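You operate a simulated robot arm through the tools that you are given. There is no shell and no other tool.

The job below is to be done with a simulated two-armed robot. You get a single attempt, and the scene is never put back.

## Task
Pick up the tall tube with one hand, pass it to the other hand and put it on the lower shelf of the loading cart. Set down upright: tall tube.

The check looks at the end state, three seconds after you hand in, the way a careful person would. Anything else that was tipped, shoved, dropped, spilled or broken makes it a failure.

## Robot
Two 7-joint arms with two-finger parallel grippers on one trunk, on a base that moves. Base frame: it is fixed to the floor where the robot stands at the start and does not move with it; the origin is under the middle of the robot, x ahead of it, y to its left, z up; the surface under the hand at the start is at about z = 0.88. Readings come in m, rad, newtons and seconds.
The left shoulder is at the start at [0.11, 0.169, 1.426], the right one opposite. With the tool pointing down near the work surface each hand reaches from about 0.44 to 0.76 m from the robot's upright axis, wherever it stands, measured 20 degrees to its own side. Places, roughly: lower shelf of the loading cart [-1.6, 3, 0.9]; tall tube (6x6x12 cm) [0.7, 0.1, 0.9]. Payload 1.57 kg a hand.
Tool frame (each hand has its own): the origin (TCP) lies between the finger pads and is the grasp point; the fingertips stand 0.03 m ahead of it; z points along the fingers, y is the line along which they close. The gripper opens to 0.08 m. The fingers are 0.017 m wide and 0.012 m thick; the gripper's body (0.04 by 0.082 m) begins 0.08 m behind the TCP.
Orientation is told as [roll, pitch, yaw] about the base's x, y, z axes, in that order, counted from this pose: with the fingers straight down and closing along the base's y, the tool's x points along the base's -x, its y along +y and its z along -z.

## Interface
- The arms move only by the tool play_rows. It takes "left_steps", "right_steps" or both (then of equal length, played together; a hand with none holds still); each is a list of rows, each a list of 7 numbers: the shift along the base's x, y, z in m, then the turn, a rotation vector about the base's x, y, z in rad, then the opening, from 0 (shut) to 1 (fully open). In form: [[tx, ty, tz, ax, ay, az, jaw], ...]. A call has 1 to 20 rows; each row shifts and turns the commanded pose from where the row before left it. Each row takes 0.2 s and may step no farther than 0.05 m and 0.15 rad from the row before; otherwise, or with a gripper value out of range, the whole call is refused. A pose out of reach is approached as far as the arm can. The call stops where the force on the tool passes 40 N (or 10 N more than at its start, if that is more) or the arm is blocked; 0.2 s more then pass. The fingers move at their own pace (about 0.072 m/s each) and stop on an object; they squeeze with about 37 N. The grip force told is the motor's: it shows also when the fingers shut on nothing. Time passes only in rows, and 0.2 s behind the last, so rows that do not move let the fingers close. It gives the time, the measured TCP pose, the force on the tool (base axes), the opening and the grip force at its end, in the units of the frame above (readings bear some noise), with the torque about the TCP (base axes, N m) and any sound that the robot's microphone picked up.
- Cameras (640 x 400 px; columns grow to the right, rows downward): "scene" is now at [0.1624, -0.0131, 1.6277]; the picture's right is [-0.11, -0.99, 0.00], its down [-0.66, 0.07, -0.75] and it looks along [0.74, -0.08, -0.66] (base axes); focal length 295 px, centre (320, 200). "left" rides on the left gripper at [0.072, 0.007, -0.122] in its tool frame; the picture's right is [-0.09, 1.00, 0.00], its down [-0.84, -0.08, -0.54] and it looks along [-0.54, -0.05, 0.84] (tool axes); focal length 238 px, centre (320, 200). "right" rides on the right gripper at [0.072, -0.007, -0.122] in its tool frame; the picture's right is [0.09, 1.00, 0.00], its down [-0.84, 0.08, -0.54] and it looks along [-0.54, 0.05, 0.84] (tool axes); focal length 238 px, centre (320, 200). There is no depth. A picture from a camera that has moved, and an enlarged one, comes with that camera's place and axes in the base frame and with its lens. The place of the scene camera against the robot may be out by one fixed shift of up to 0.012 m in any direction.
- grab_frame(camera): a new picture of that camera. The clock stands still meanwhile.
- lift_body(by): slides the trunk up (or, below 0, down) by that many m; the arms and the scene camera ride with it, the base frame stays. It gives what a move gives, with no picture.
- drive_base(legs): drives the robot by 1 to 6 legs, each [ahead, left, turn to the left] in m, m and rad, along the robot's own axes; the way and the turn of a leg run together, so that a leg with both is an arc; at most 1.5 m and 3.142 rad a leg. The arms and the cameras ride along, it lands a little off, and it stops where it bumps. It gives what a move gives.
- head_to(pan, tilt): turns the head with the scene camera to pan (to the left, within 1.501 rad either way) and tilt (down, from -0.506 to 1.204), counted from straight ahead of the robot. It gives what a move gives.
- enlarge(camera, box): a new picture of the part [left, top, right, bottom] of that camera's present view, enlarged. The clock stands still meanwhile.
- finish_job(): hands the job in; it is judged then, once.

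Places have to be worked out from the pictures, the camera data and where the tool is seen. Open the grippers and draw the arms clear of the work before you hand the job in, unless the task says otherwise.

The tools are called after "Call:" as a command line: name --argument value ..., lists and objects as JSON in quotes. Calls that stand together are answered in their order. play_rows: Moves the arms, as the interface text tells. Its arguments: {"type":"object","properties":{"left_steps":{"type":"array","items":{"type":"array","items":{"type":"number"}}},"right_steps":{"type":"array","items":{"type":"array","items":{"type":"number"}}}},"required":[]} The other tools are called the same way: lift_body (by) moves the trunk up or down; drive_base (legs) drives the base; head_to (pan, tilt) turns the head that bears the scene camera; grab_frame (camera) takes a picture; enlarge (camera, box) takes an enlarged picture of a part of a camera's view; finish_job () hands the job in.

At the start:

```text
time: 0.0
left_eef_pos: [0.6411, 0.3078, 0.9989]
left_orientation: [0.001, -0.002, -0.001]
left_ft_force: [0.2, -0.2, -0.1]
left_wrist_torque: [0.02, 0.0, -0.02]
left_width: 0.0801
left_finger_force: 0.1
right_eef_pos: [0.6804, -0.2068, 1.1865]
right_orientation: [0.0, 0.0, 0.0]
right_ft_force: [0.5, 0.2, 0.6]
right_wrist_torque: [0.03, -0.01, 0.02]
right_width: 0.08
right_finger_force: 0.1
trunk travel left (down, up): [-0.74, 0.15]
robot x, y, heading: [0.0023, -0.0001, 0.0]
head pan, tilt (commanded): [-0.112, 0.724]
```

scene: 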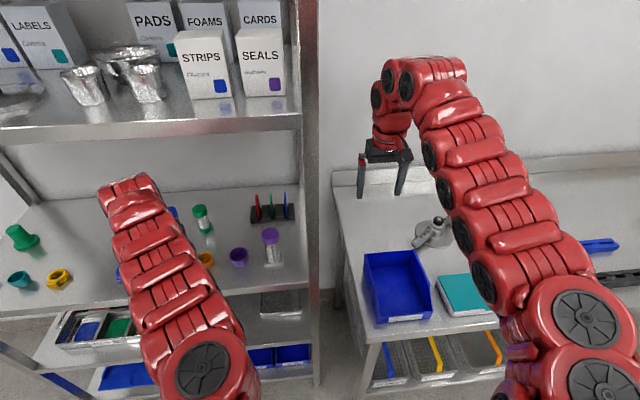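
right: 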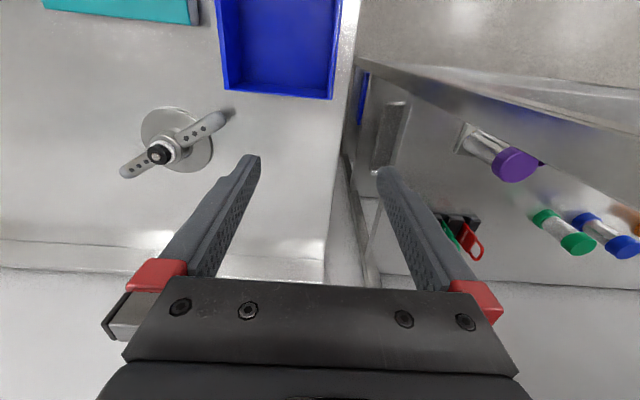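
left: 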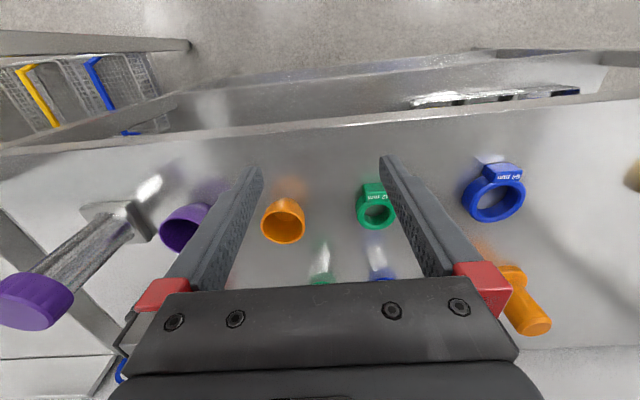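

The scene view shows a clear tube with a purple cap on the left bench near [0.7, 0.1], under an overhead shelf. I'll enlarge the views around it before moving anything.

Call:
enlarge --camera "scene" --box '[160, 180, 340, 320]'

Call:
enlarge --camera "left" --box '[0, 120, 320, 360]'

Call:
enlarge --camera "right" --box '[340, 40, 640, 280]'

```text
2.86 times, centred on (250, 250) of scene
camera zoom: at [0.1624, -0.0131, 1.6277], right [-0.11, -0.99, 0.0], down [-0.66, 0.07, -0.75], along [0.74, -0.08, -0.66], focal length 844 px, centre (520, 57)
```

zoom: 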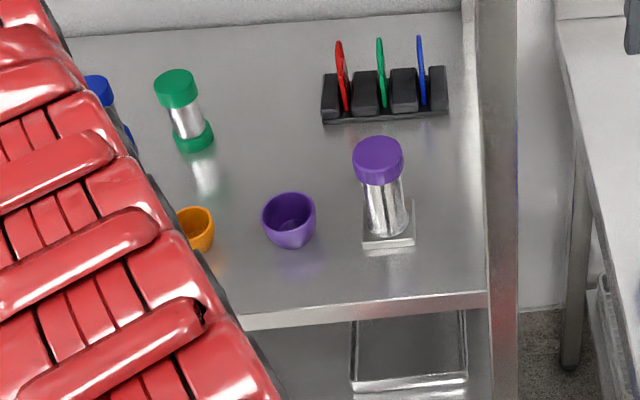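

```text
1.67 times, centred on (160, 240) of left
camera zoom: at [0.5698, 0.3143, 1.1223], right [0.09, 1.0, 0.0], down [0.84, -0.08, 0.54], along [0.54, -0.05, -0.84], focal length 397 px, centre (587, 133)
```

zoom: 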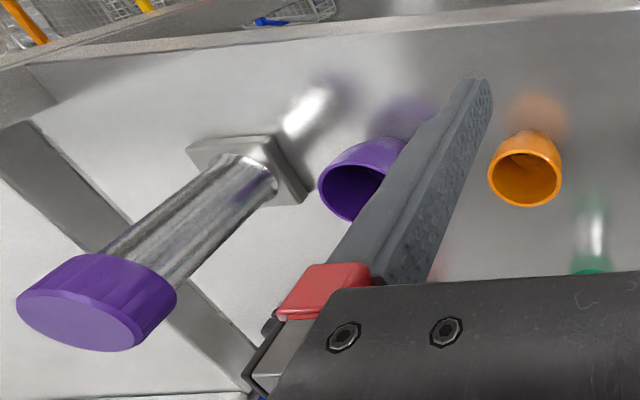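

```text
1.67 times, centred on (490, 160) of right
camera zoom: at [0.6088, -0.2132, 1.3084], right [-0.09, 1.0, 0.0], down [0.84, 0.08, 0.54], along [0.54, 0.05, -0.84], focal length 397 px, centre (37, 267)
```

zoom: 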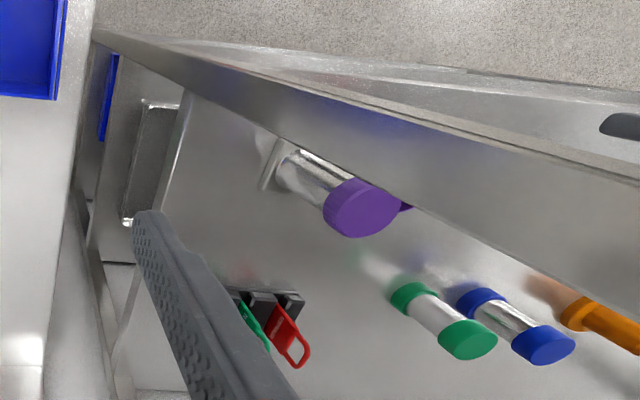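

From the three views together I put the tube's axis at about [0.72, 0.06], with its base near z=0.89 and its cap top near z=1.01. Next I turn the head left to look for the loading cart.

Call:
head_to --pan 1.5 --tilt 0.25

Call:
grab_frame --camera "scene"

```text
time: 1.7
left_eef_pos: [0.6404, 0.3071, 0.9991]
left_orientation: [0.0, 0.0, 0.0]
left_ft_force: [0.2, -0.6, 0.7]
left_wrist_torque: [0.01, -0.02, 0.01]
left_width: 0.0801
left_finger_force: 0.0
right_eef_pos: [0.6812, -0.2082, 1.1861]
right_orientation: [-0.001, 0.0, 0.0]
right_ft_force: [0.5, 0.1, 0.3]
right_wrist_torque: [0.0, 0.0, 0.01]
right_width: 0.08
right_finger_force: 0.1
trunk travel left (down, up): [-0.74, 0.15]
robot x, y, heading: [0.002, -0.001, -0.0]
head pan, tilt (commanded): [1.499, 0.25]
```

```text
taken
camera scene: at [0.0857, 0.0894, 1.6706], right [1.0, -0.07, 0.0], down [-0.02, -0.25, -0.97], along [0.07, 0.97, -0.25], focal length 295 px, centre (320, 200)
```

scene: 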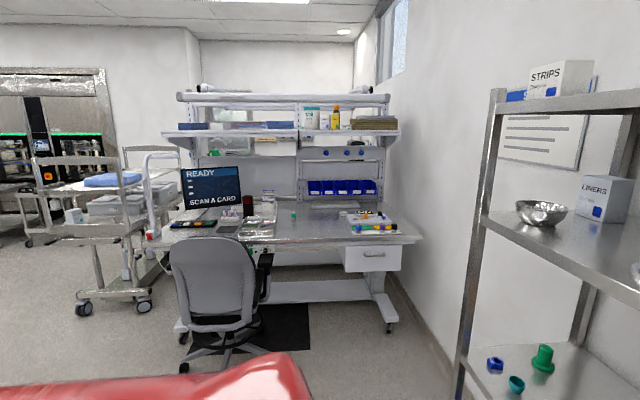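

The cart with two post frames on the left of the picture is probably the loading cart, at roughly [-1.6, 3]. I'll enlarge it to see its shelves and what is on them.

Call:
enlarge --camera "scene" --box '[0, 120, 200, 330]'

Call:
enlarge --camera "scene" --box '[20, 140, 180, 260]'

```text
1.90 times, centred on (100, 225) of scene
camera zoom: at [0.0857, 0.0894, 1.6706], right [1.0, -0.07, 0.0], down [-0.02, -0.25, -0.97], along [0.07, 0.97, -0.25], focal length 563 px, centre (739, 152)
```

zoom: 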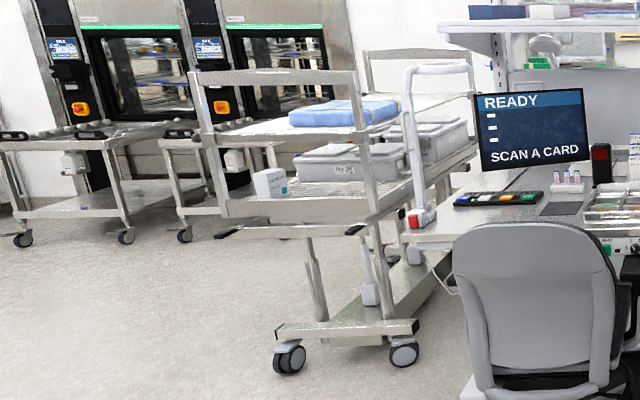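

```text
3.33 times, centred on (100, 200) of scene
camera zoom: at [0.0857, 0.0894, 1.6706], right [1.0, -0.07, 0.0], down [-0.02, -0.25, -0.97], along [0.07, 0.97, -0.25], focal length 985 px, centre (1053, 200)
```

zoom: 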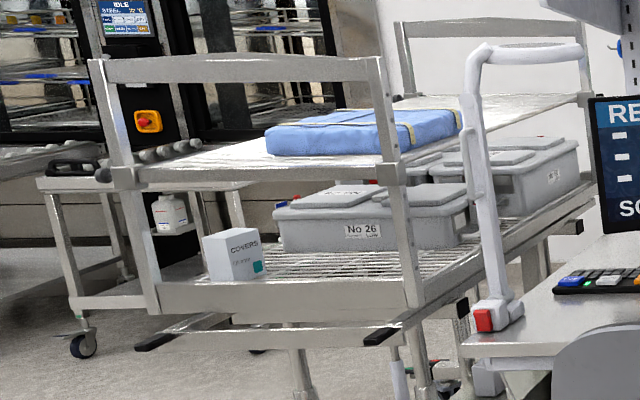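

The loading cart has two decks. The lower one is at z≈0.9 with a COVERS box and grey bins on it, and there is free space at its near end around x≈-1.45, y≈2.48; the upper deck is at about z≈1.15. I'll point the head back at the bench to measure the overhead shelf and the post before I move an arm.

Call:
head_to --pan 0.1 --tilt 0.45

Call:
grab_frame --camera "scene"

```text
time: 3.2
left_eef_pos: [0.6423, 0.3072, 0.9992]
left_orientation: [0.0, 0.0, 0.0]
left_ft_force: [-0.5, -0.3, 0.3]
left_wrist_torque: [0.0, -0.06, 0.01]
left_width: 0.0798
left_finger_force: 0.0
right_eef_pos: [0.6802, -0.207, 1.1858]
right_orientation: [0.0, 0.0, -0.001]
right_ft_force: [0.1, -0.1, -0.3]
right_wrist_torque: [-0.01, -0.01, 0.0]
right_width: 0.0798
right_finger_force: 0.0
trunk travel left (down, up): [-0.74, 0.15]
robot x, y, heading: [-0.0022, 0.0026, -0.002]
head pan, tilt (commanded): [0.099, 0.45]
```

```text
taken
camera scene: at [0.1704, 0.0055, 1.6519], right [0.1, -0.99, 0.0], down [-0.43, -0.04, -0.9], along [0.9, 0.09, -0.44], focal length 295 px, centre (320, 200)
```

scene: 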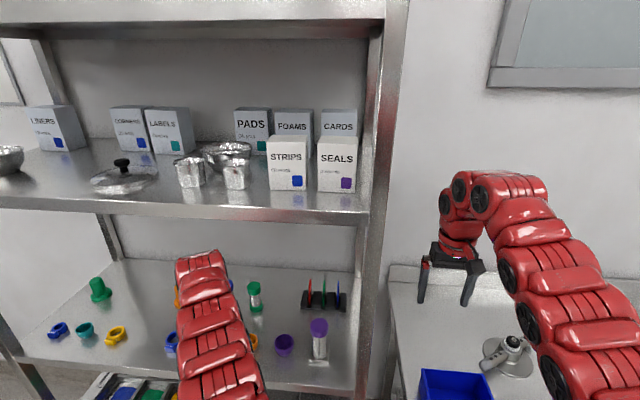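

The bench's overhead shelf has its underside at about z=1.375 and the unit's corner post is near [0.64, -0.04]. The left hand has room if its TCP stays at or below 1.05. I'll bring the left hand back to x≈0.58 and across in front of the tube with the fingers open, then look with its camera.

Call:
play_rows --left_steps '[[-0.03, 0, 0.005, 0, 0, 0, 1], [-0.03, 0, 0.005, 0, 0, 0, 1], [0, -0.042, 0.004, 0, 0, 0, 1], [0, -0.042, 0.004, 0, 0, 0, 1], [0, -0.042, 0.004, 0, 0, 0, 1], [0, -0.042, 0, 0, 0, 0, 1], [0, -0.042, 0, 0, 0, 0, 1], [0, -0.037, 0, 0, 0, 0, 1], [0, 0, 0, 0, 0, 0, 1]]'

Call:
grab_frame --camera "left"

Call:
grab_frame --camera "scene"

Call:
grab_frame --camera "right"

```text
time: 5.2
left_eef_pos: [0.6445, 0.0654, 1.0147]
left_orientation: [0.0, 0.001, -0.001]
left_ft_force: [-0.2, 0.3, 1.1]
left_wrist_torque: [-0.01, 0.02, 0.03]
left_width: 0.0801
left_finger_force: 0.1
left hand out of reach, approached as far as the arm can: row 1, 2, 3, 4
right_eef_pos: [0.6804, -0.2061, 1.1874]
right_orientation: [-0.001, 0.0, 0.001]
right_ft_force: [-0.2, 0.9, 0.5]
right_wrist_torque: [-0.01, 0.02, -0.03]
right_width: 0.0799
right_finger_force: 0.0
trunk travel left (down, up): [-0.74, 0.15]
robot x, y, heading: [0.0013, 0.0046, -0.002]
head pan, tilt (commanded): [0.099, 0.45]
```

```text
taken
camera left: at [0.5716, 0.0725, 1.1376], right [0.09, 1.0, 0.0], down [0.84, -0.08, 0.54], along [0.54, -0.05, -0.84], focal length 238 px, centre (320, 200)
```

left: 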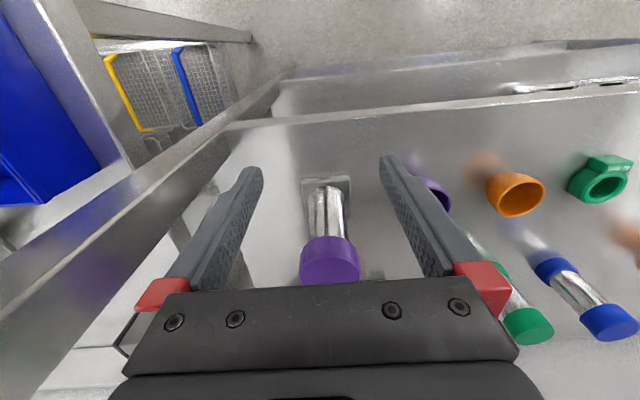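

```text
taken
camera scene: at [0.1704, 0.0058, 1.6519], right [0.1, -1.0, 0.0], down [-0.43, -0.04, -0.9], along [0.9, 0.09, -0.44], focal length 295 px, centre (320, 200)
```

scene: 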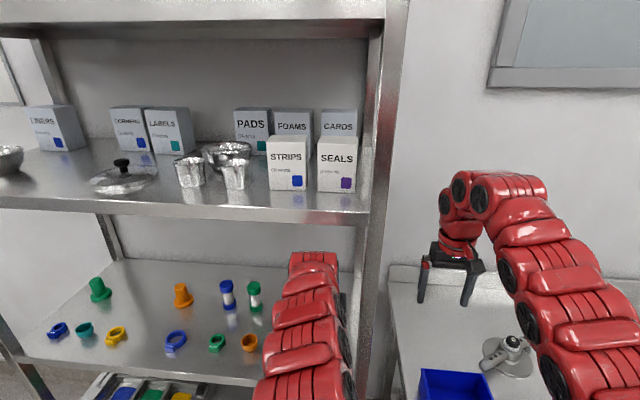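

```text
taken
camera right: at [0.6088, -0.2129, 1.3085], right [-0.09, 1.0, 0.0], down [0.84, 0.08, 0.54], along [0.54, 0.05, -0.84], focal length 238 px, centre (320, 200)
```

right: 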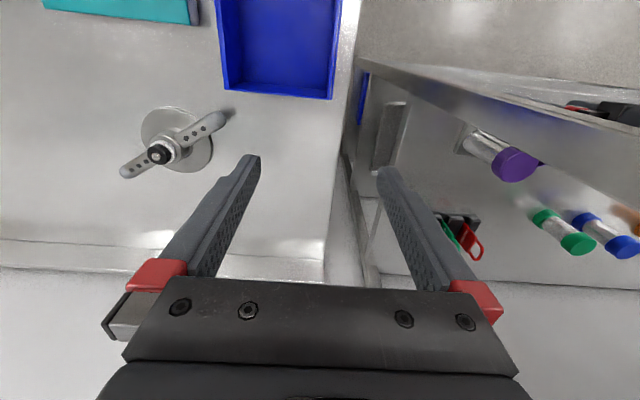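

The left camera shows the cap centred between the open fingers, and I put the tube's axis at about [0.724, 0.068]. The fingertips at z≈0.985 match the cap's height (about 0.984 to 1.012). I'll move most of the way in and check again.

Call:
play_rows --left_steps '[[0.02, 0.001, 0, 0, 0, 0, 1], [0.02, 0.001, 0, 0, 0, 0, 1], [0.01, 0, 0, 0, 0, 0, 1], [0, 0, 0, 0, 0, 0, 1]]'

Call:
grab_frame --camera "left"

Call:
enlarge --camera "right" --box '[420, 60, 640, 200]'

```text
time: 6.2
left_eef_pos: [0.6918, 0.0638, 1.0135]
left_orientation: [0.001, 0.0, 0.001]
left_ft_force: [-0.7, 1.1, 0.7]
left_wrist_torque: [-0.01, -0.01, 0.0]
left_width: 0.08
left_finger_force: 0.1
right_eef_pos: [0.6798, -0.2078, 1.1876]
right_orientation: [0.0, 0.002, 0.0]
right_ft_force: [0.6, -0.1, -0.2]
right_wrist_torque: [-0.01, -0.03, 0.02]
right_width: 0.08
right_finger_force: 0.0
trunk travel left (down, up): [-0.74, 0.15]
robot x, y, heading: [-0.0001, 0.0031, 0.002]
head pan, tilt (commanded): [0.099, 0.45]
```

```text
taken
camera left: at [0.6193, 0.072, 1.1366], right [0.09, 1.0, 0.0], down [0.84, -0.08, 0.54], along [0.54, -0.05, -0.84], focal length 238 px, centre (320, 200)
```

left: 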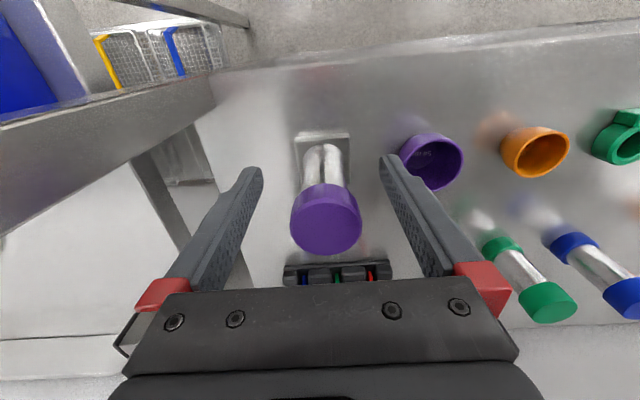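

```text
2.86 times, centred on (530, 130) of right
camera zoom: at [0.6089, -0.2133, 1.3084], right [-0.09, 1.0, 0.0], down [0.84, 0.08, 0.54], along [0.54, 0.05, -0.84], focal length 681 px, centre (-280, 400)
```

zoom: 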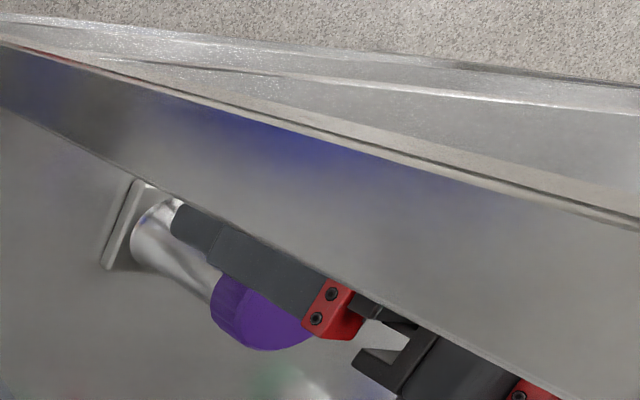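

The cap now sits between the fingers, with its axis at about [0.721, 0.0675]. The band in the right camera's view is the corner post, which the hand is clear of. I'll go the last 0.029 m and close on the cap.

Call:
play_rows --left_steps '[[0.015, 0.0015, 0, 0, 0, 0, 1], [0.014, 0.0015, 0, 0, 0, 0, 1], [0, 0, 0, 0, 0, 0, 1]]'

Call:
grab_frame --camera "left"

```text
time: 7.0
left_eef_pos: [0.7196, 0.065, 1.0145]
left_orientation: [0.0, -0.001, -0.001]
left_ft_force: [-0.2, -0.9, 0.0]
left_wrist_torque: [-0.02, 0.03, -0.01]
left_width: 0.08
left_finger_force: 0.1
right_eef_pos: [0.6791, -0.2103, 1.1878]
right_orientation: [0.001, 0.0, -0.002]
right_ft_force: [-0.4, -0.3, 0.0]
right_wrist_torque: [0.03, -0.02, -0.02]
right_width: 0.08
right_finger_force: 0.0
trunk travel left (down, up): [-0.74, 0.15]
robot x, y, heading: [0.0003, -0.0017, -0.003]
head pan, tilt (commanded): [0.099, 0.45]
```

```text
taken
camera left: at [0.648, 0.0726, 1.1374], right [0.09, 1.0, 0.0], down [0.84, -0.08, 0.54], along [0.54, -0.05, -0.84], focal length 238 px, centre (320, 200)
```

left: 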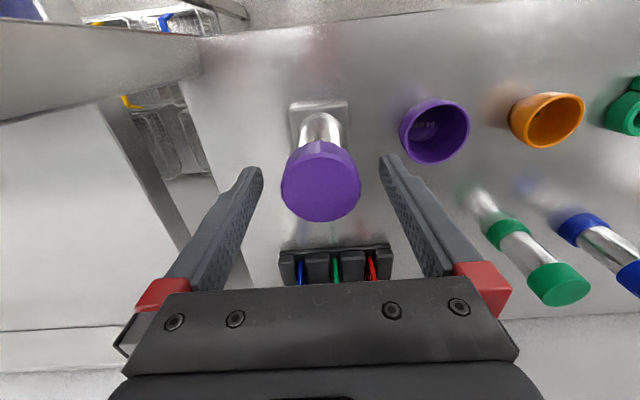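

The cap is centred between the fingers to within about 2 mm. I close the left hand on it.

Call:
play_rows --left_steps '[[0, 0.001, 0, 0, 0, 0, 0.5], [0, 0, 0, 0, 0, 0, 0], [0, 0, 0, 0, 0, 0, 0], [0, 0, 0, 0, 0, 0, 0]]'

Call:
grab_frame --camera "left"

```text
time: 8.0
left_eef_pos: [0.7201, 0.0683, 1.0129]
left_orientation: [0.0, 0.001, -0.001]
left_ft_force: [-0.5, 0.3, -1.8]
left_wrist_torque: [0.02, 0.06, -0.01]
left_width: 0.0471
left_finger_force: 37.0
right_eef_pos: [0.681, -0.2074, 1.1877]
right_orientation: [0.001, 0.0, 0.001]
right_ft_force: [-0.4, 0.2, 0.5]
right_wrist_torque: [-0.01, 0.02, 0.0]
right_width: 0.0799
right_finger_force: 0.0
trunk travel left (down, up): [-0.74, 0.15]
robot x, y, heading: [0.0001, -0.0022, 0.0]
head pan, tilt (commanded): [0.099, 0.45]
```

```text
taken
camera left: at [0.6478, 0.0753, 1.1362], right [0.09, 1.0, 0.0], down [0.84, -0.08, 0.54], along [0.54, -0.05, -0.84], focal length 238 px, centre (320, 200)
```

left: 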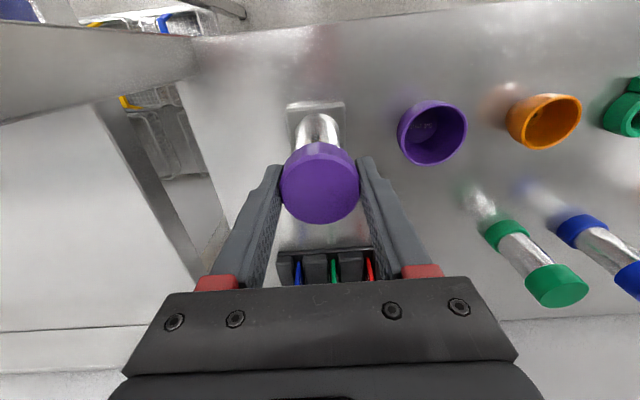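

The left hand holds the cap, with width 0.047 and grip force 37 N. I lift 0.03 m, which keeps the wrist under the shelf, and check.

Call:
play_rows --left_steps '[[0, 0, 0.005, 0, 0, 0, 0], [0, 0, 0.01, 0, 0, 0, 0], [0, 0, 0.015, 0, 0, 0, 0], [0, 0, 0, 0, 0, 0, 0]]'

Call:
grab_frame --camera "left"

Call:
grab_frame --camera "scene"

Call:
enlarge --camera "right" --box '[420, 60, 640, 200]'

```text
time: 9.0
left_eef_pos: [0.7195, 0.0693, 1.046]
left_orientation: [-0.002, -0.001, -0.002]
left_ft_force: [0.1, 0.1, -2.3]
left_wrist_torque: [0.0, -0.04, -0.02]
left_width: 0.047
left_finger_force: 36.7
right_eef_pos: [0.6804, -0.2068, 1.1858]
right_orientation: [-0.001, 0.002, -0.001]
right_ft_force: [0.0, -0.7, -0.1]
right_wrist_torque: [0.01, -0.01, -0.03]
right_width: 0.0801
right_finger_force: 0.1
trunk travel left (down, up): [-0.74, 0.15]
robot x, y, heading: [0.001, -0.0032, 0.001]
head pan, tilt (commanded): [0.099, 0.45]
```

```text
taken
camera left: at [0.6475, 0.0759, 1.1673], right [0.09, 1.0, 0.0], down [0.84, -0.08, 0.54], along [0.54, -0.05, -0.84], focal length 238 px, centre (320, 200)
```

left: 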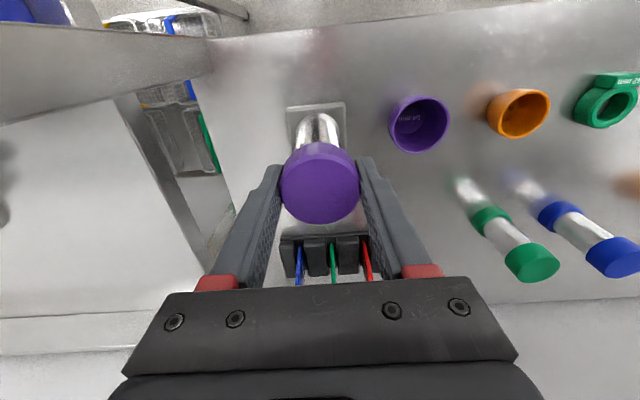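

```text
taken
camera scene: at [0.171, 0.0054, 1.6518], right [0.1, -1.0, 0.0], down [-0.43, -0.04, -0.9], along [0.9, 0.09, -0.44], focal length 295 px, centre (320, 200)
```

scene: 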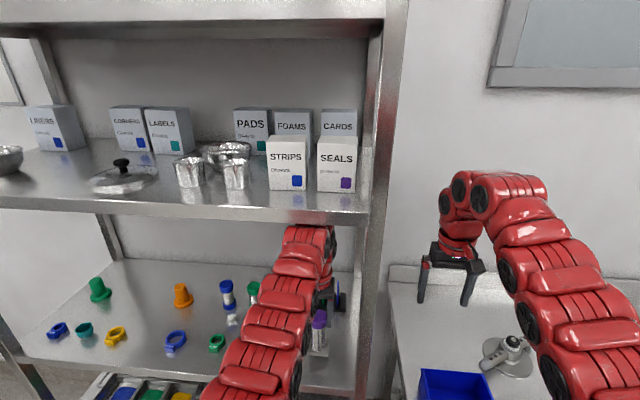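

```text
2.86 times, centred on (530, 130) of right
camera zoom: at [0.6093, -0.2133, 1.3082], right [-0.09, 1.0, 0.0], down [0.84, 0.08, 0.54], along [0.54, 0.05, -0.84], focal length 681 px, centre (-280, 400)
```

zoom: 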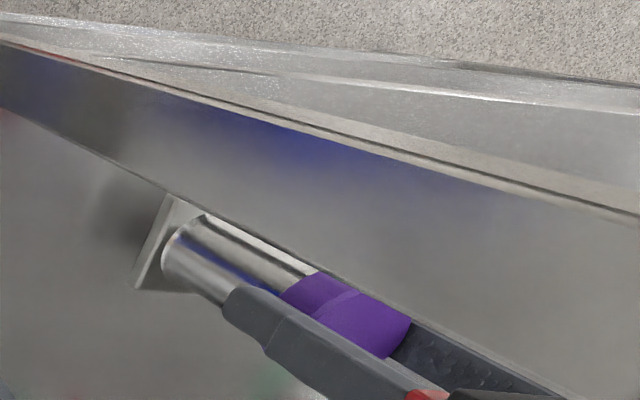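

The tube is off the bench and hangs upright in the left hand, and nothing else has moved. I'll back the base straight away from the bench by 0.35 m, which keeps the hand well clear of the post.

Call:
drive_base --legs '[[-0.35, 0, 0]]'

Call:
grab_frame --camera "scene"

Call:
grab_frame --camera "right"

```text
time: 11.3
left_eef_pos: [0.3721, 0.0752, 1.0446]
left_orientation: [0.0, -0.001, 0.014]
left_ft_force: [-0.6, 0.5, -2.9]
left_wrist_torque: [0.0, 0.02, 0.05]
left_width: 0.0467
left_finger_force: 36.8
right_eef_pos: [0.3362, -0.2016, 1.1863]
right_orientation: [0.001, 0.004, 0.011]
right_ft_force: [0.8, 0.0, -0.3]
right_wrist_torque: [0.02, 0.04, 0.0]
right_width: 0.0798
right_finger_force: 0.1
trunk travel left (down, up): [-0.74, 0.15]
robot x, y, heading: [-0.3477, -0.0025, 0.012]
head pan, tilt (commanded): [0.099, 0.45]
```

```text
taken
camera scene: at [-0.1755, 0.0053, 1.6517], right [0.11, -0.99, 0.0], down [-0.43, -0.05, -0.9], along [0.89, 0.1, -0.44], focal length 295 px, centre (320, 200)
```

scene: 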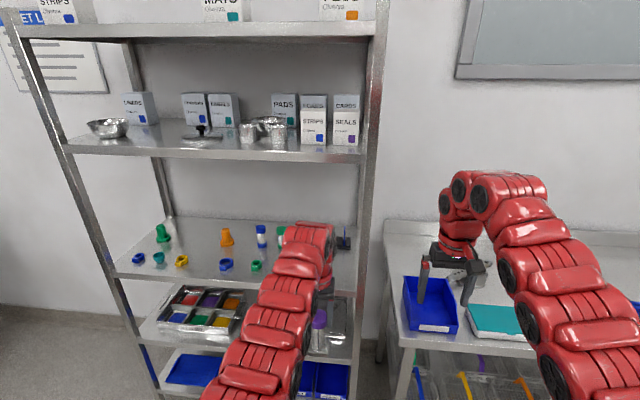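

```text
taken
camera right: at [0.2653, -0.2082, 1.3079], right [-0.1, 0.99, 0.0], down [0.84, 0.09, 0.54], along [0.54, 0.06, -0.84], focal length 238 px, centre (320, 200)
```

right: 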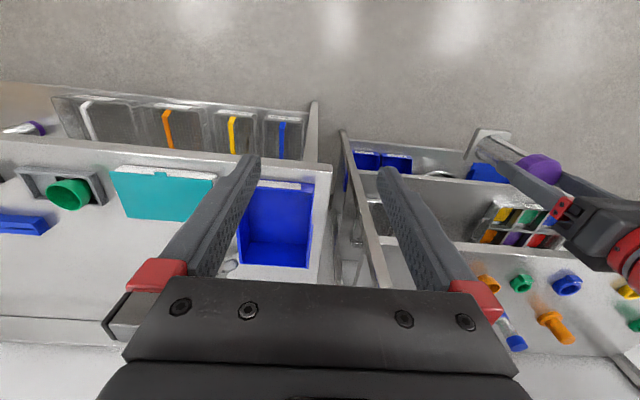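

Both hands are now clear of the shelving and the tube hangs at about [0.372, 0.075], its base near z≈0.925. I turn the open right hand so its fingers point forward-left and 25° downward, still well to the tube's right, ready to take the tube by its body below the cap.

Call:
play_rows --right_steps '[[-0.008, 0, -0.012, 0, -0.1418, 0, 1], [-0.008, 0, -0.012, 0, -0.1418, 0, 1], [-0.008, 0, -0.012, 0, -0.1418, 0, 1], [-0.008, 0, -0.012, 0, -0.1418, 0, 1], [-0.008, 0, -0.012, 0, -0.1418, 0, 1], [-0.008, 0, -0.012, 0, -0.1418, 0, 1], [-0.008, 0, -0.012, 0, -0.1418, 0, 1], [-0.008, 0, -0.012, 0, -0.1418, 0, 1]]'

Call:
grab_frame --camera "right"

Call:
grab_frame --camera "scene"

```text
time: 13.1
left_eef_pos: [0.3713, 0.0753, 1.0449]
left_orientation: [-0.001, -0.001, 0.012]
left_ft_force: [-0.4, 0.2, -2.2]
left_wrist_torque: [0.01, -0.04, 0.0]
left_width: 0.047
left_finger_force: 36.9
right_eef_pos: [0.3252, -0.202, 1.1702]
right_orientation: [-0.002, -0.188, 0.012]
right_ft_force: [-0.6, 0.6, -0.4]
right_wrist_torque: [0.04, 0.02, -0.01]
right_width: 0.08
right_finger_force: 0.1
right hand out of reach, approached as far as the arm can: row 2, 3, 4, 5, 6, 7, 8
trunk travel left (down, up): [-0.74, 0.15]
robot x, y, heading: [-0.3439, -0.0022, 0.012]
head pan, tilt (commanded): [0.099, 0.45]
```

```text
taken
camera right: at [0.2319, -0.2089, 1.276], right [-0.1, 0.99, -0.02], down [0.72, 0.09, 0.69], along [0.69, 0.06, -0.72], focal length 238 px, centre (320, 200)
```

right: 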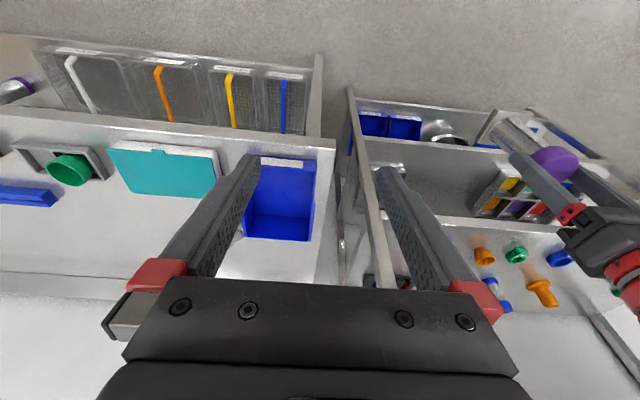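

```text
taken
camera scene: at [-0.1761, 0.0054, 1.6518], right [0.11, -0.99, 0.0], down [-0.43, -0.05, -0.9], along [0.89, 0.1, -0.44], focal length 295 px, centre (320, 200)
```

scene: 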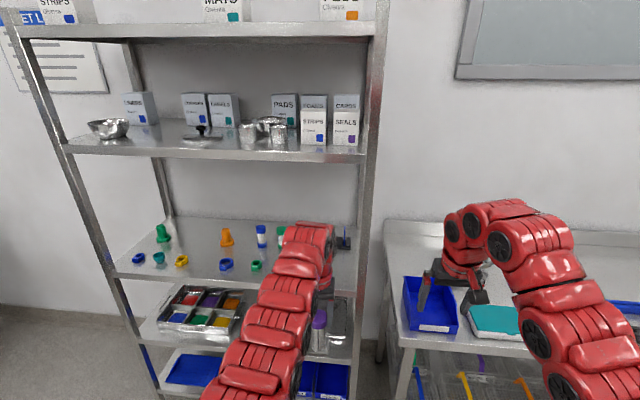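

The right hand stopped at pitch -0.19: with the wrist level with the shoulder, the arm cannot fold further. I'll lower the hand first so the wrist sits well below the shoulder, then pitch more.

Call:
play_rows --right_steps '[[0, 0, -0.04, 0, 0, 0, 1], [0, 0, -0.04, 0, 0, 0, 1], [0, 0, -0.04, 0, 0, 0, 1], [0, 0, -0.04, 0, 0, 0, 1], [0, 0, -0.04, 0, 0, 0, 1], [0, 0, 0, 0, -0.1, 0, 1], [0, 0, 0, 0, -0.1, 0, 1], [0, 0, 0, 0, -0.1, 0, 1], [0, 0, 0, 0, -0.1, 0, 1]]'

Call:
grab_frame --camera "scene"

```text
time: 15.1
left_eef_pos: [0.371, 0.076, 1.0456]
left_orientation: [0.001, 0.0, 0.013]
left_ft_force: [-0.1, 0.3, -1.9]
left_wrist_torque: [0.02, 0.03, 0.0]
left_width: 0.0472
left_finger_force: 37.4
right_eef_pos: [0.3342, -0.2054, 0.9944]
right_orientation: [-0.011, -0.592, 0.015]
right_ft_force: [-0.6, -0.4, -0.5]
right_wrist_torque: [-0.04, 0.02, 0.0]
right_width: 0.08
right_finger_force: 0.0
right hand out of reach, approached as far as the arm can: row 1, 2
trunk travel left (down, up): [-0.74, 0.15]
robot x, y, heading: [-0.3482, -0.0007, 0.008]
head pan, tilt (commanded): [0.099, 0.45]
```

```text
taken
camera scene: at [-0.1771, 0.0057, 1.652], right [0.11, -0.99, 0.0], down [-0.43, -0.05, -0.9], along [0.89, 0.1, -0.44], focal length 295 px, centre (320, 200)
```

scene: 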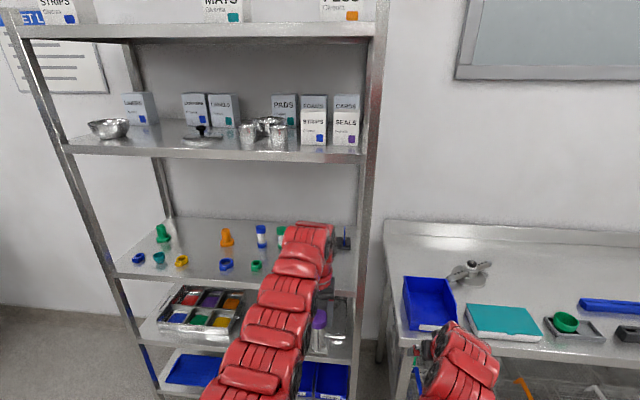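

Lowering worked: the right hand is at z=0.994 with pitch -0.59. I carry on pitching toward -1.13, then check.

Call:
play_rows --right_steps '[[0, 0, 0, 0, -0.1, 0, 1], [0, 0, 0, 0, -0.1, 0, 1], [0, 0, 0, 0, -0.1, 0, 1], [0, 0, 0, 0, -0.1, 0, 1], [0, 0, 0, 0, -0.1, 0, 1], [0, 0, 0, 0, -0.04, 0, 1]]'

Call:
grab_frame --camera "right"

Call:
grab_frame --camera "scene"

```text
time: 16.5
left_eef_pos: [0.3722, 0.0756, 1.0453]
left_orientation: [0.001, -0.001, 0.012]
left_ft_force: [0.3, 0.1, -2.7]
left_wrist_torque: [-0.02, 0.0, 0.02]
left_width: 0.0471
left_finger_force: 37.4
right_eef_pos: [0.3346, -0.2052, 0.993]
right_orientation: [-0.028, -1.13, 0.03]
right_ft_force: [0.0, 0.3, 0.0]
right_wrist_torque: [0.02, -0.02, -0.03]
right_width: 0.0798
right_finger_force: 0.1
trunk travel left (down, up): [-0.74, 0.15]
robot x, y, heading: [-0.3441, -0.0009, 0.013]
head pan, tilt (commanded): [0.099, 0.45]
```

```text
taken
camera right: at [0.1939, -0.2123, 0.9811], right [-0.04, 0.99, -0.1], down [-0.13, 0.09, 0.99], along [0.99, 0.06, 0.13], focal length 238 px, centre (320, 200)
```

right: 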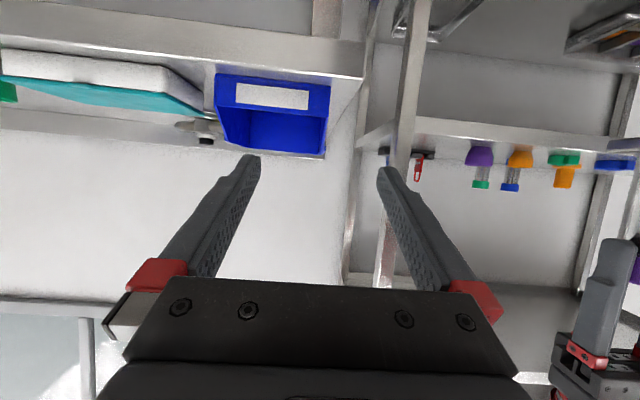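

```text
taken
camera scene: at [-0.1762, 0.0054, 1.6519], right [0.11, -0.99, 0.0], down [-0.43, -0.05, -0.9], along [0.89, 0.1, -0.44], focal length 295 px, centre (320, 200)
```

scene: 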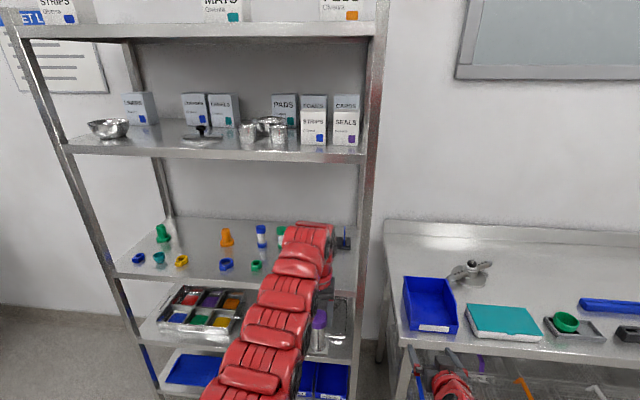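

Pitch -1.13 is reached. Next I yaw the right hand left by about 0.75 rad so its fingers and camera point at the tube.

Call:
play_rows --right_steps '[[0, 0, 0, 0, 0, 0.125, 1], [0, 0, 0, 0, 0, 0.125, 1], [0, 0, 0, 0, 0, 0.125, 1], [0, 0, 0, 0, 0, 0.125, 1], [0, 0, 0, 0, 0, 0.125, 1], [0, 0, 0, 0, 0, 0.125, 1]]'

Call:
grab_frame --camera "right"

Call:
grab_frame --camera "scene"

```text
time: 17.9
left_eef_pos: [0.3714, 0.075, 1.0441]
left_orientation: [0.001, 0.0, 0.013]
left_ft_force: [-0.8, -0.6, -3.5]
left_wrist_torque: [0.04, -0.03, -0.04]
left_width: 0.0468
left_finger_force: 36.7
right_eef_pos: [0.3353, -0.2066, 0.9953]
right_orientation: [-0.024, -1.129, 0.782]
right_ft_force: [0.4, 0.0, 0.7]
right_wrist_torque: [-0.01, -0.02, 0.02]
right_width: 0.0799
right_finger_force: 0.0
trunk travel left (down, up): [-0.74, 0.15]
robot x, y, heading: [-0.3513, -0.0059, 0.012]
head pan, tilt (commanded): [0.099, 0.45]
```

```text
taken
camera right: at [0.2374, -0.3065, 0.9817], right [-0.71, 0.7, -0.09], down [-0.16, -0.03, 0.99], along [0.68, 0.72, 0.13], focal length 238 px, centre (320, 200)
```

right: 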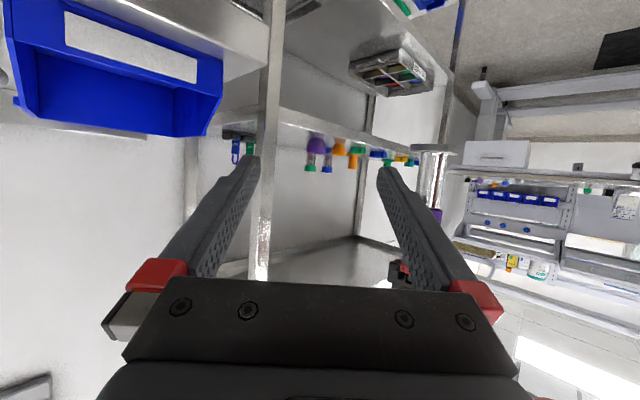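

```text
taken
camera scene: at [-0.1756, 0.0044, 1.6518], right [0.11, -0.99, 0.0], down [-0.43, -0.05, -0.9], along [0.89, 0.1, -0.44], focal length 295 px, centre (320, 200)
```

scene: 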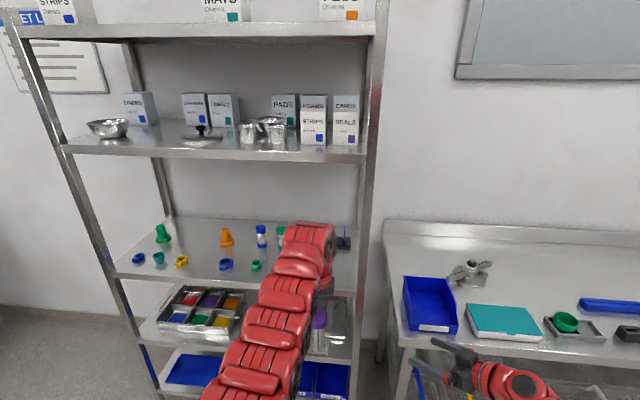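

The right camera (its picture is upside down) now sees the held tube beyond its left finger. I enlarge that part to measure the plate, body and cap heights.

Call:
enlarge --camera "right" --box '[370, 110, 510, 290]'

Call:
enlarge --camera "scene" --box '[260, 210, 420, 370]'

```text
2.22 times, centred on (440, 200) of right
camera zoom: at [0.2374, -0.3065, 0.9817], right [-0.71, 0.7, -0.09], down [-0.16, -0.03, 0.99], along [0.68, 0.72, 0.13], focal length 530 px, centre (53, 200)
```

zoom: 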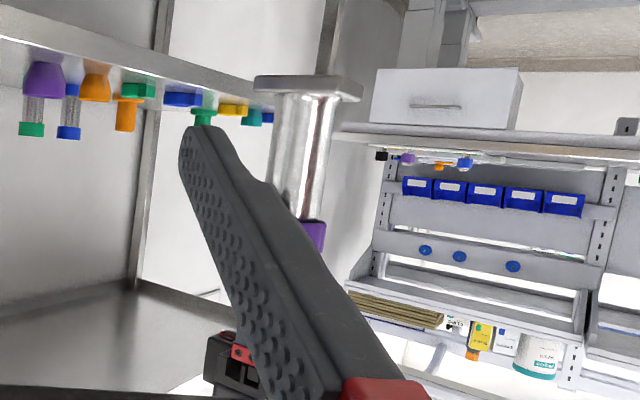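

```text
2.50 times, centred on (340, 290) of scene
camera zoom: at [-0.1756, 0.0044, 1.6518], right [0.11, -0.99, 0.0], down [-0.43, -0.05, -0.9], along [0.89, 0.1, -0.44], focal length 738 px, centre (270, -25)
```

zoom: 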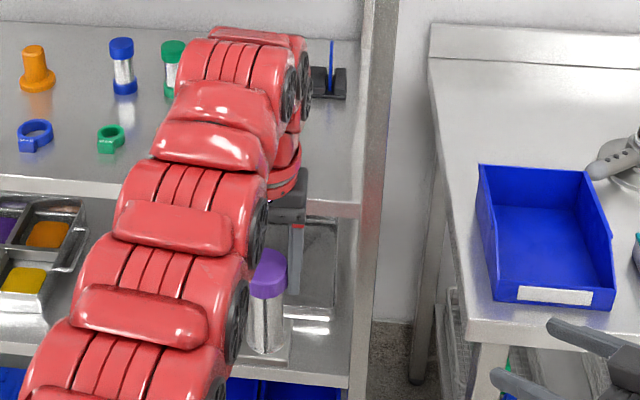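

The plate top is at about z≈0.946, the cap's lower edge at ≈1.02 and the left fingertips at ≈1.0145, so there is about 7 cm of body for the right hand. I choose TCP height z=0.977 and a 60° yaw, and move to a start point 0.17 m short of the tube along that line.

Call:
play_rows --right_steps '[[-0.012, 0.0337, -0.0045, 0, 0, 0.146, 1], [-0.012, 0.0337, -0.0045, 0, 0, 0.146, 1], [-0.012, 0.0337, -0.0045, 0, 0, 0, 1], [-0.012, 0.0337, -0.0045, 0, 0, 0, 1], [0, 0, 0, 0, 0, 0, 1]]'

Call:
grab_frame --camera "right"

Call:
grab_frame --camera "scene"

Call:
grab_frame --camera "left"

```text
time: 19.1
left_eef_pos: [0.3729, 0.0739, 1.0448]
left_orientation: [0.0, -0.001, 0.012]
left_ft_force: [0.7, -0.4, -3.1]
left_wrist_torque: [-0.01, 0.03, 0.02]
left_width: 0.0469
left_finger_force: 36.8
right_eef_pos: [0.2856, -0.0709, 0.9758]
right_orientation: [-0.024, -1.128, 1.068]
right_ft_force: [-0.6, -1.0, 0.9]
right_wrist_torque: [0.0, 0.02, 0.02]
right_width: 0.0801
right_finger_force: 0.0
trunk travel left (down, up): [-0.74, 0.15]
robot x, y, heading: [-0.3449, -0.0035, 0.01]
head pan, tilt (commanded): [0.099, 0.45]
```

```text
taken
camera right: at [0.2215, -0.1956, 0.9627], right [-0.88, 0.46, -0.09], down [-0.14, -0.07, 0.99], along [0.45, 0.88, 0.13], focal length 238 px, centre (320, 200)
```

right: 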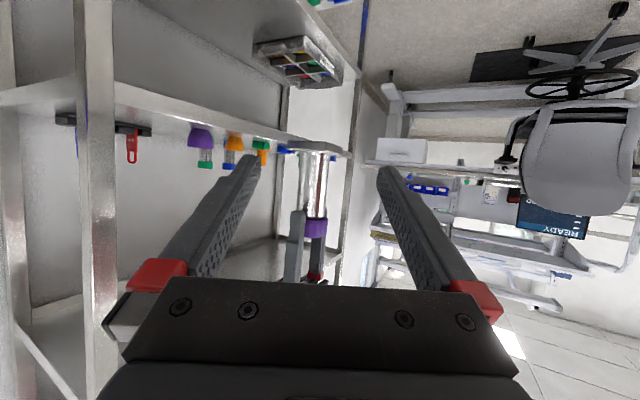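

```text
taken
camera scene: at [-0.1759, 0.0046, 1.6518], right [0.11, -0.99, 0.0], down [-0.43, -0.05, -0.9], along [0.89, 0.1, -0.44], focal length 295 px, centre (320, 200)
```

scene: 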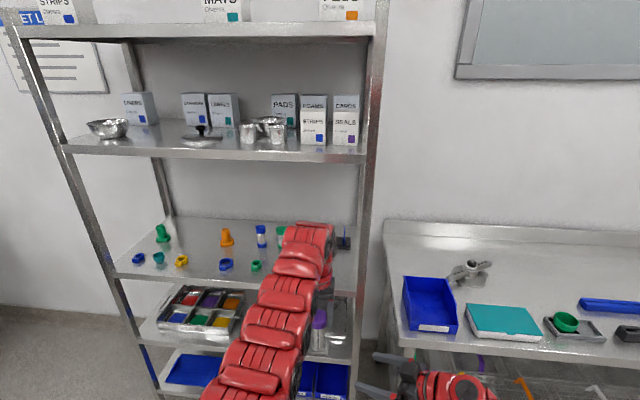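

```text
taken
camera left: at [0.2998, 0.0807, 1.1671], right [0.08, 1.0, 0.0], down [0.84, -0.07, 0.54], along [0.54, -0.04, -0.84], focal length 238 px, centre (320, 200)
```

left: 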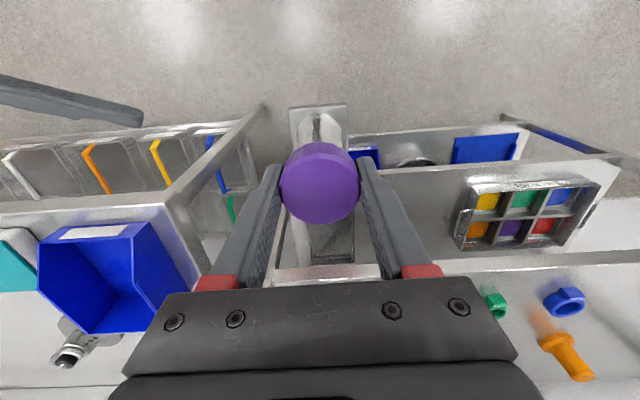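

The right hand is 0.17 m short of the tube and pointing at it. I enlarge its view to check the lateral alignment and the height before approaching.

Call:
enlarge --camera "right" --box '[240, 120, 400, 290]'

```text
2.35 times, centred on (320, 205) of right
camera zoom: at [0.2215, -0.1956, 0.9627], right [-0.88, 0.46, -0.09], down [-0.14, -0.07, 0.99], along [0.45, 0.88, 0.13], focal length 561 px, centre (320, 188)
```

zoom: 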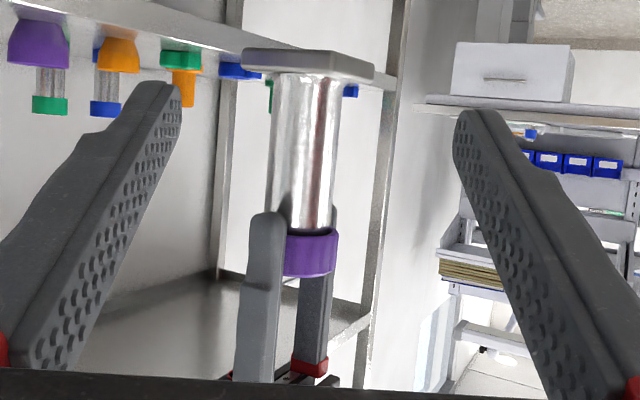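

The alignment is within about 1 mm: the body spans z 0.946 to 1.025 and my line passes through its axis at z≈0.976. I advance 0.10 m and re-check.

Call:
play_rows --right_steps '[[0.0127, 0.0216, 0.0003, 0, 0, 0, 1], [0.0127, 0.0216, 0.0003, 0, 0, 0, 1], [0.0127, 0.0216, 0.0004, 0, 0, 0, 1], [0.0127, 0.0216, 0, 0, 0, 0, 1], [0, 0, 0, 0, 0, 0, 1]]'

Call:
grab_frame --camera "right"

Call:
grab_frame --camera "left"

```text
time: 20.3
left_eef_pos: [0.3718, 0.075, 1.0443]
left_orientation: [0.0, 0.001, 0.013]
left_ft_force: [0.5, 0.5, -2.6]
left_wrist_torque: [0.0, 0.0, -0.01]
left_width: 0.0468
left_finger_force: 37.0
right_eef_pos: [0.3345, 0.0147, 0.9775]
right_orientation: [-0.027, -1.13, 1.071]
right_ft_force: [0.4, 0.2, 0.0]
right_wrist_torque: [0.0, 0.01, -0.02]
right_width: 0.0799
right_finger_force: 0.1
trunk travel left (down, up): [-0.74, 0.15]
robot x, y, heading: [-0.3471, -0.0004, 0.009]
head pan, tilt (commanded): [0.099, 0.45]
```

```text
taken
camera right: at [0.2707, -0.1095, 0.9651], right [-0.88, 0.46, -0.09], down [-0.14, -0.07, 0.99], along [0.45, 0.88, 0.13], focal length 238 px, centre (320, 200)
```

right: 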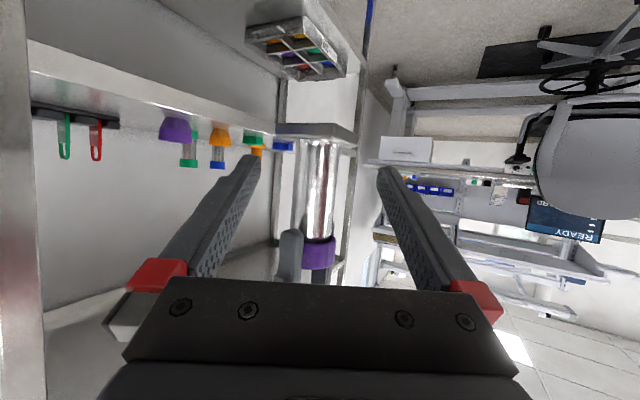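

```text
taken
camera left: at [0.2993, 0.081, 1.1674], right [0.08, 1.0, 0.0], down [0.84, -0.07, 0.54], along [0.54, -0.04, -0.84], focal length 238 px, centre (320, 200)
```

left: 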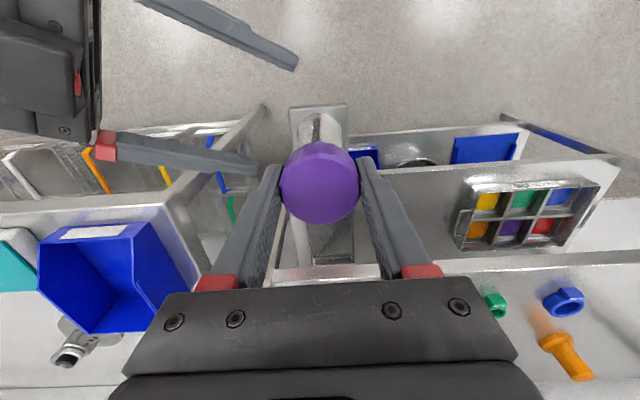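

The right fingers are now either side of the body's line with 0.07 m to go. I enlarge once more to check the centring.

Call:
enlarge --camera "right" --box '[240, 100, 400, 280]'

Call:
enlarge --camera "left" --box '[80, 0, 400, 230]'

```text
2.22 times, centred on (320, 190) of right
camera zoom: at [0.2707, -0.1095, 0.9651], right [-0.88, 0.46, -0.09], down [-0.14, -0.07, 0.99], along [0.45, 0.88, 0.13], focal length 530 px, centre (320, 222)
```

zoom: 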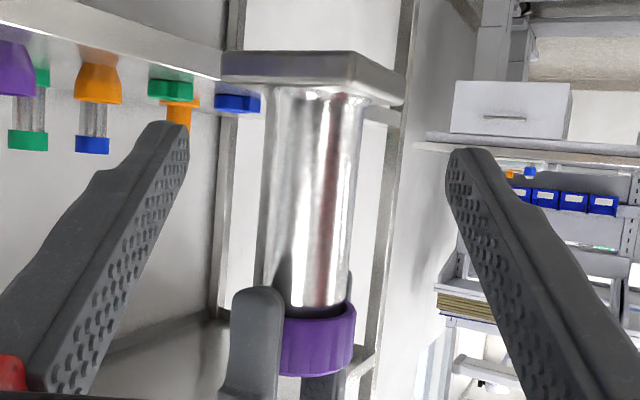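

```text
1.74 times, centred on (240, 115) of left
camera zoom: at [0.2993, 0.081, 1.1674], right [0.08, 1.0, 0.0], down [0.84, -0.07, 0.54], along [0.54, -0.04, -0.84], focal length 414 px, centre (459, 348)
```

zoom: 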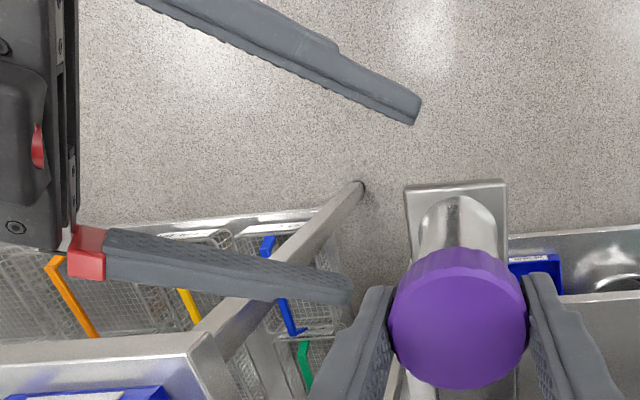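

The tube is centred to about 1.5 mm, with roughly 1 cm vertical clearance to the plate and to the left fingertips. I advance the last 0.071 m with the hand open.

Call:
play_rows --right_steps '[[0.0094, 0.0151, 0, 0, 0, 0, 1], [0.0094, 0.0151, 0, 0, 0, 0, 1], [0.0094, 0.0151, 0, 0, 0, 0, 1], [0.0094, 0.015, 0, 0, 0, 0, 1], [0, 0, 0, 0, 0, 0, 1]]'

Call:
grab_frame --camera "right"

Call:
grab_frame --camera "left"

```text
time: 21.5
left_eef_pos: [0.3726, 0.0751, 1.0444]
left_orientation: [-0.001, 0.001, 0.012]
left_ft_force: [0.1, 0.2, -3.1]
left_wrist_torque: [-0.01, 0.02, -0.03]
left_width: 0.047
left_finger_force: 37.0
right_eef_pos: [0.3754, 0.0765, 0.9774]
right_orientation: [-0.024, -1.128, 1.07]
right_ft_force: [-0.6, 0.1, -0.3]
right_wrist_torque: [0.01, -0.01, 0.03]
right_width: 0.0799
right_finger_force: 0.1
trunk travel left (down, up): [-0.74, 0.15]
robot x, y, heading: [-0.349, -0.0026, 0.01]
head pan, tilt (commanded): [0.099, 0.45]
```

```text
taken
camera right: at [0.3102, -0.0479, 0.9646], right [-0.88, 0.46, -0.09], down [-0.14, -0.07, 0.99], along [0.45, 0.88, 0.13], focal length 238 px, centre (320, 200)
```

right: 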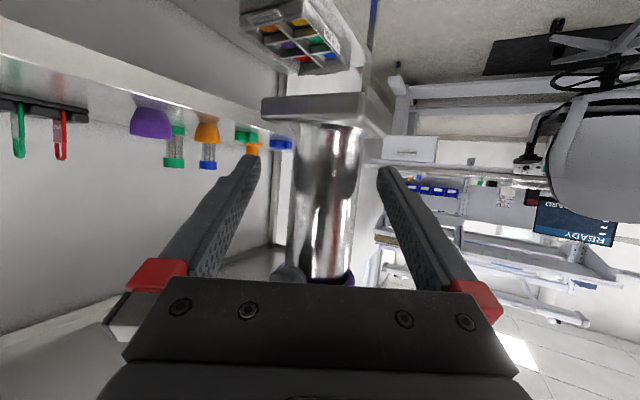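

```text
taken
camera left: at [0.2993, 0.0812, 1.1674], right [0.08, 1.0, 0.0], down [0.84, -0.07, 0.54], along [0.54, -0.04, -0.84], focal length 238 px, centre (320, 200)
```

left: 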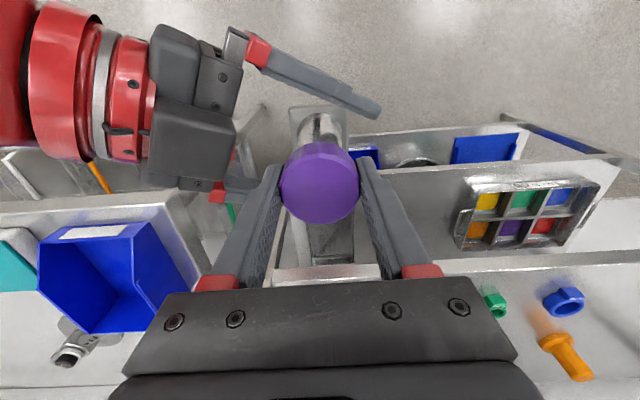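

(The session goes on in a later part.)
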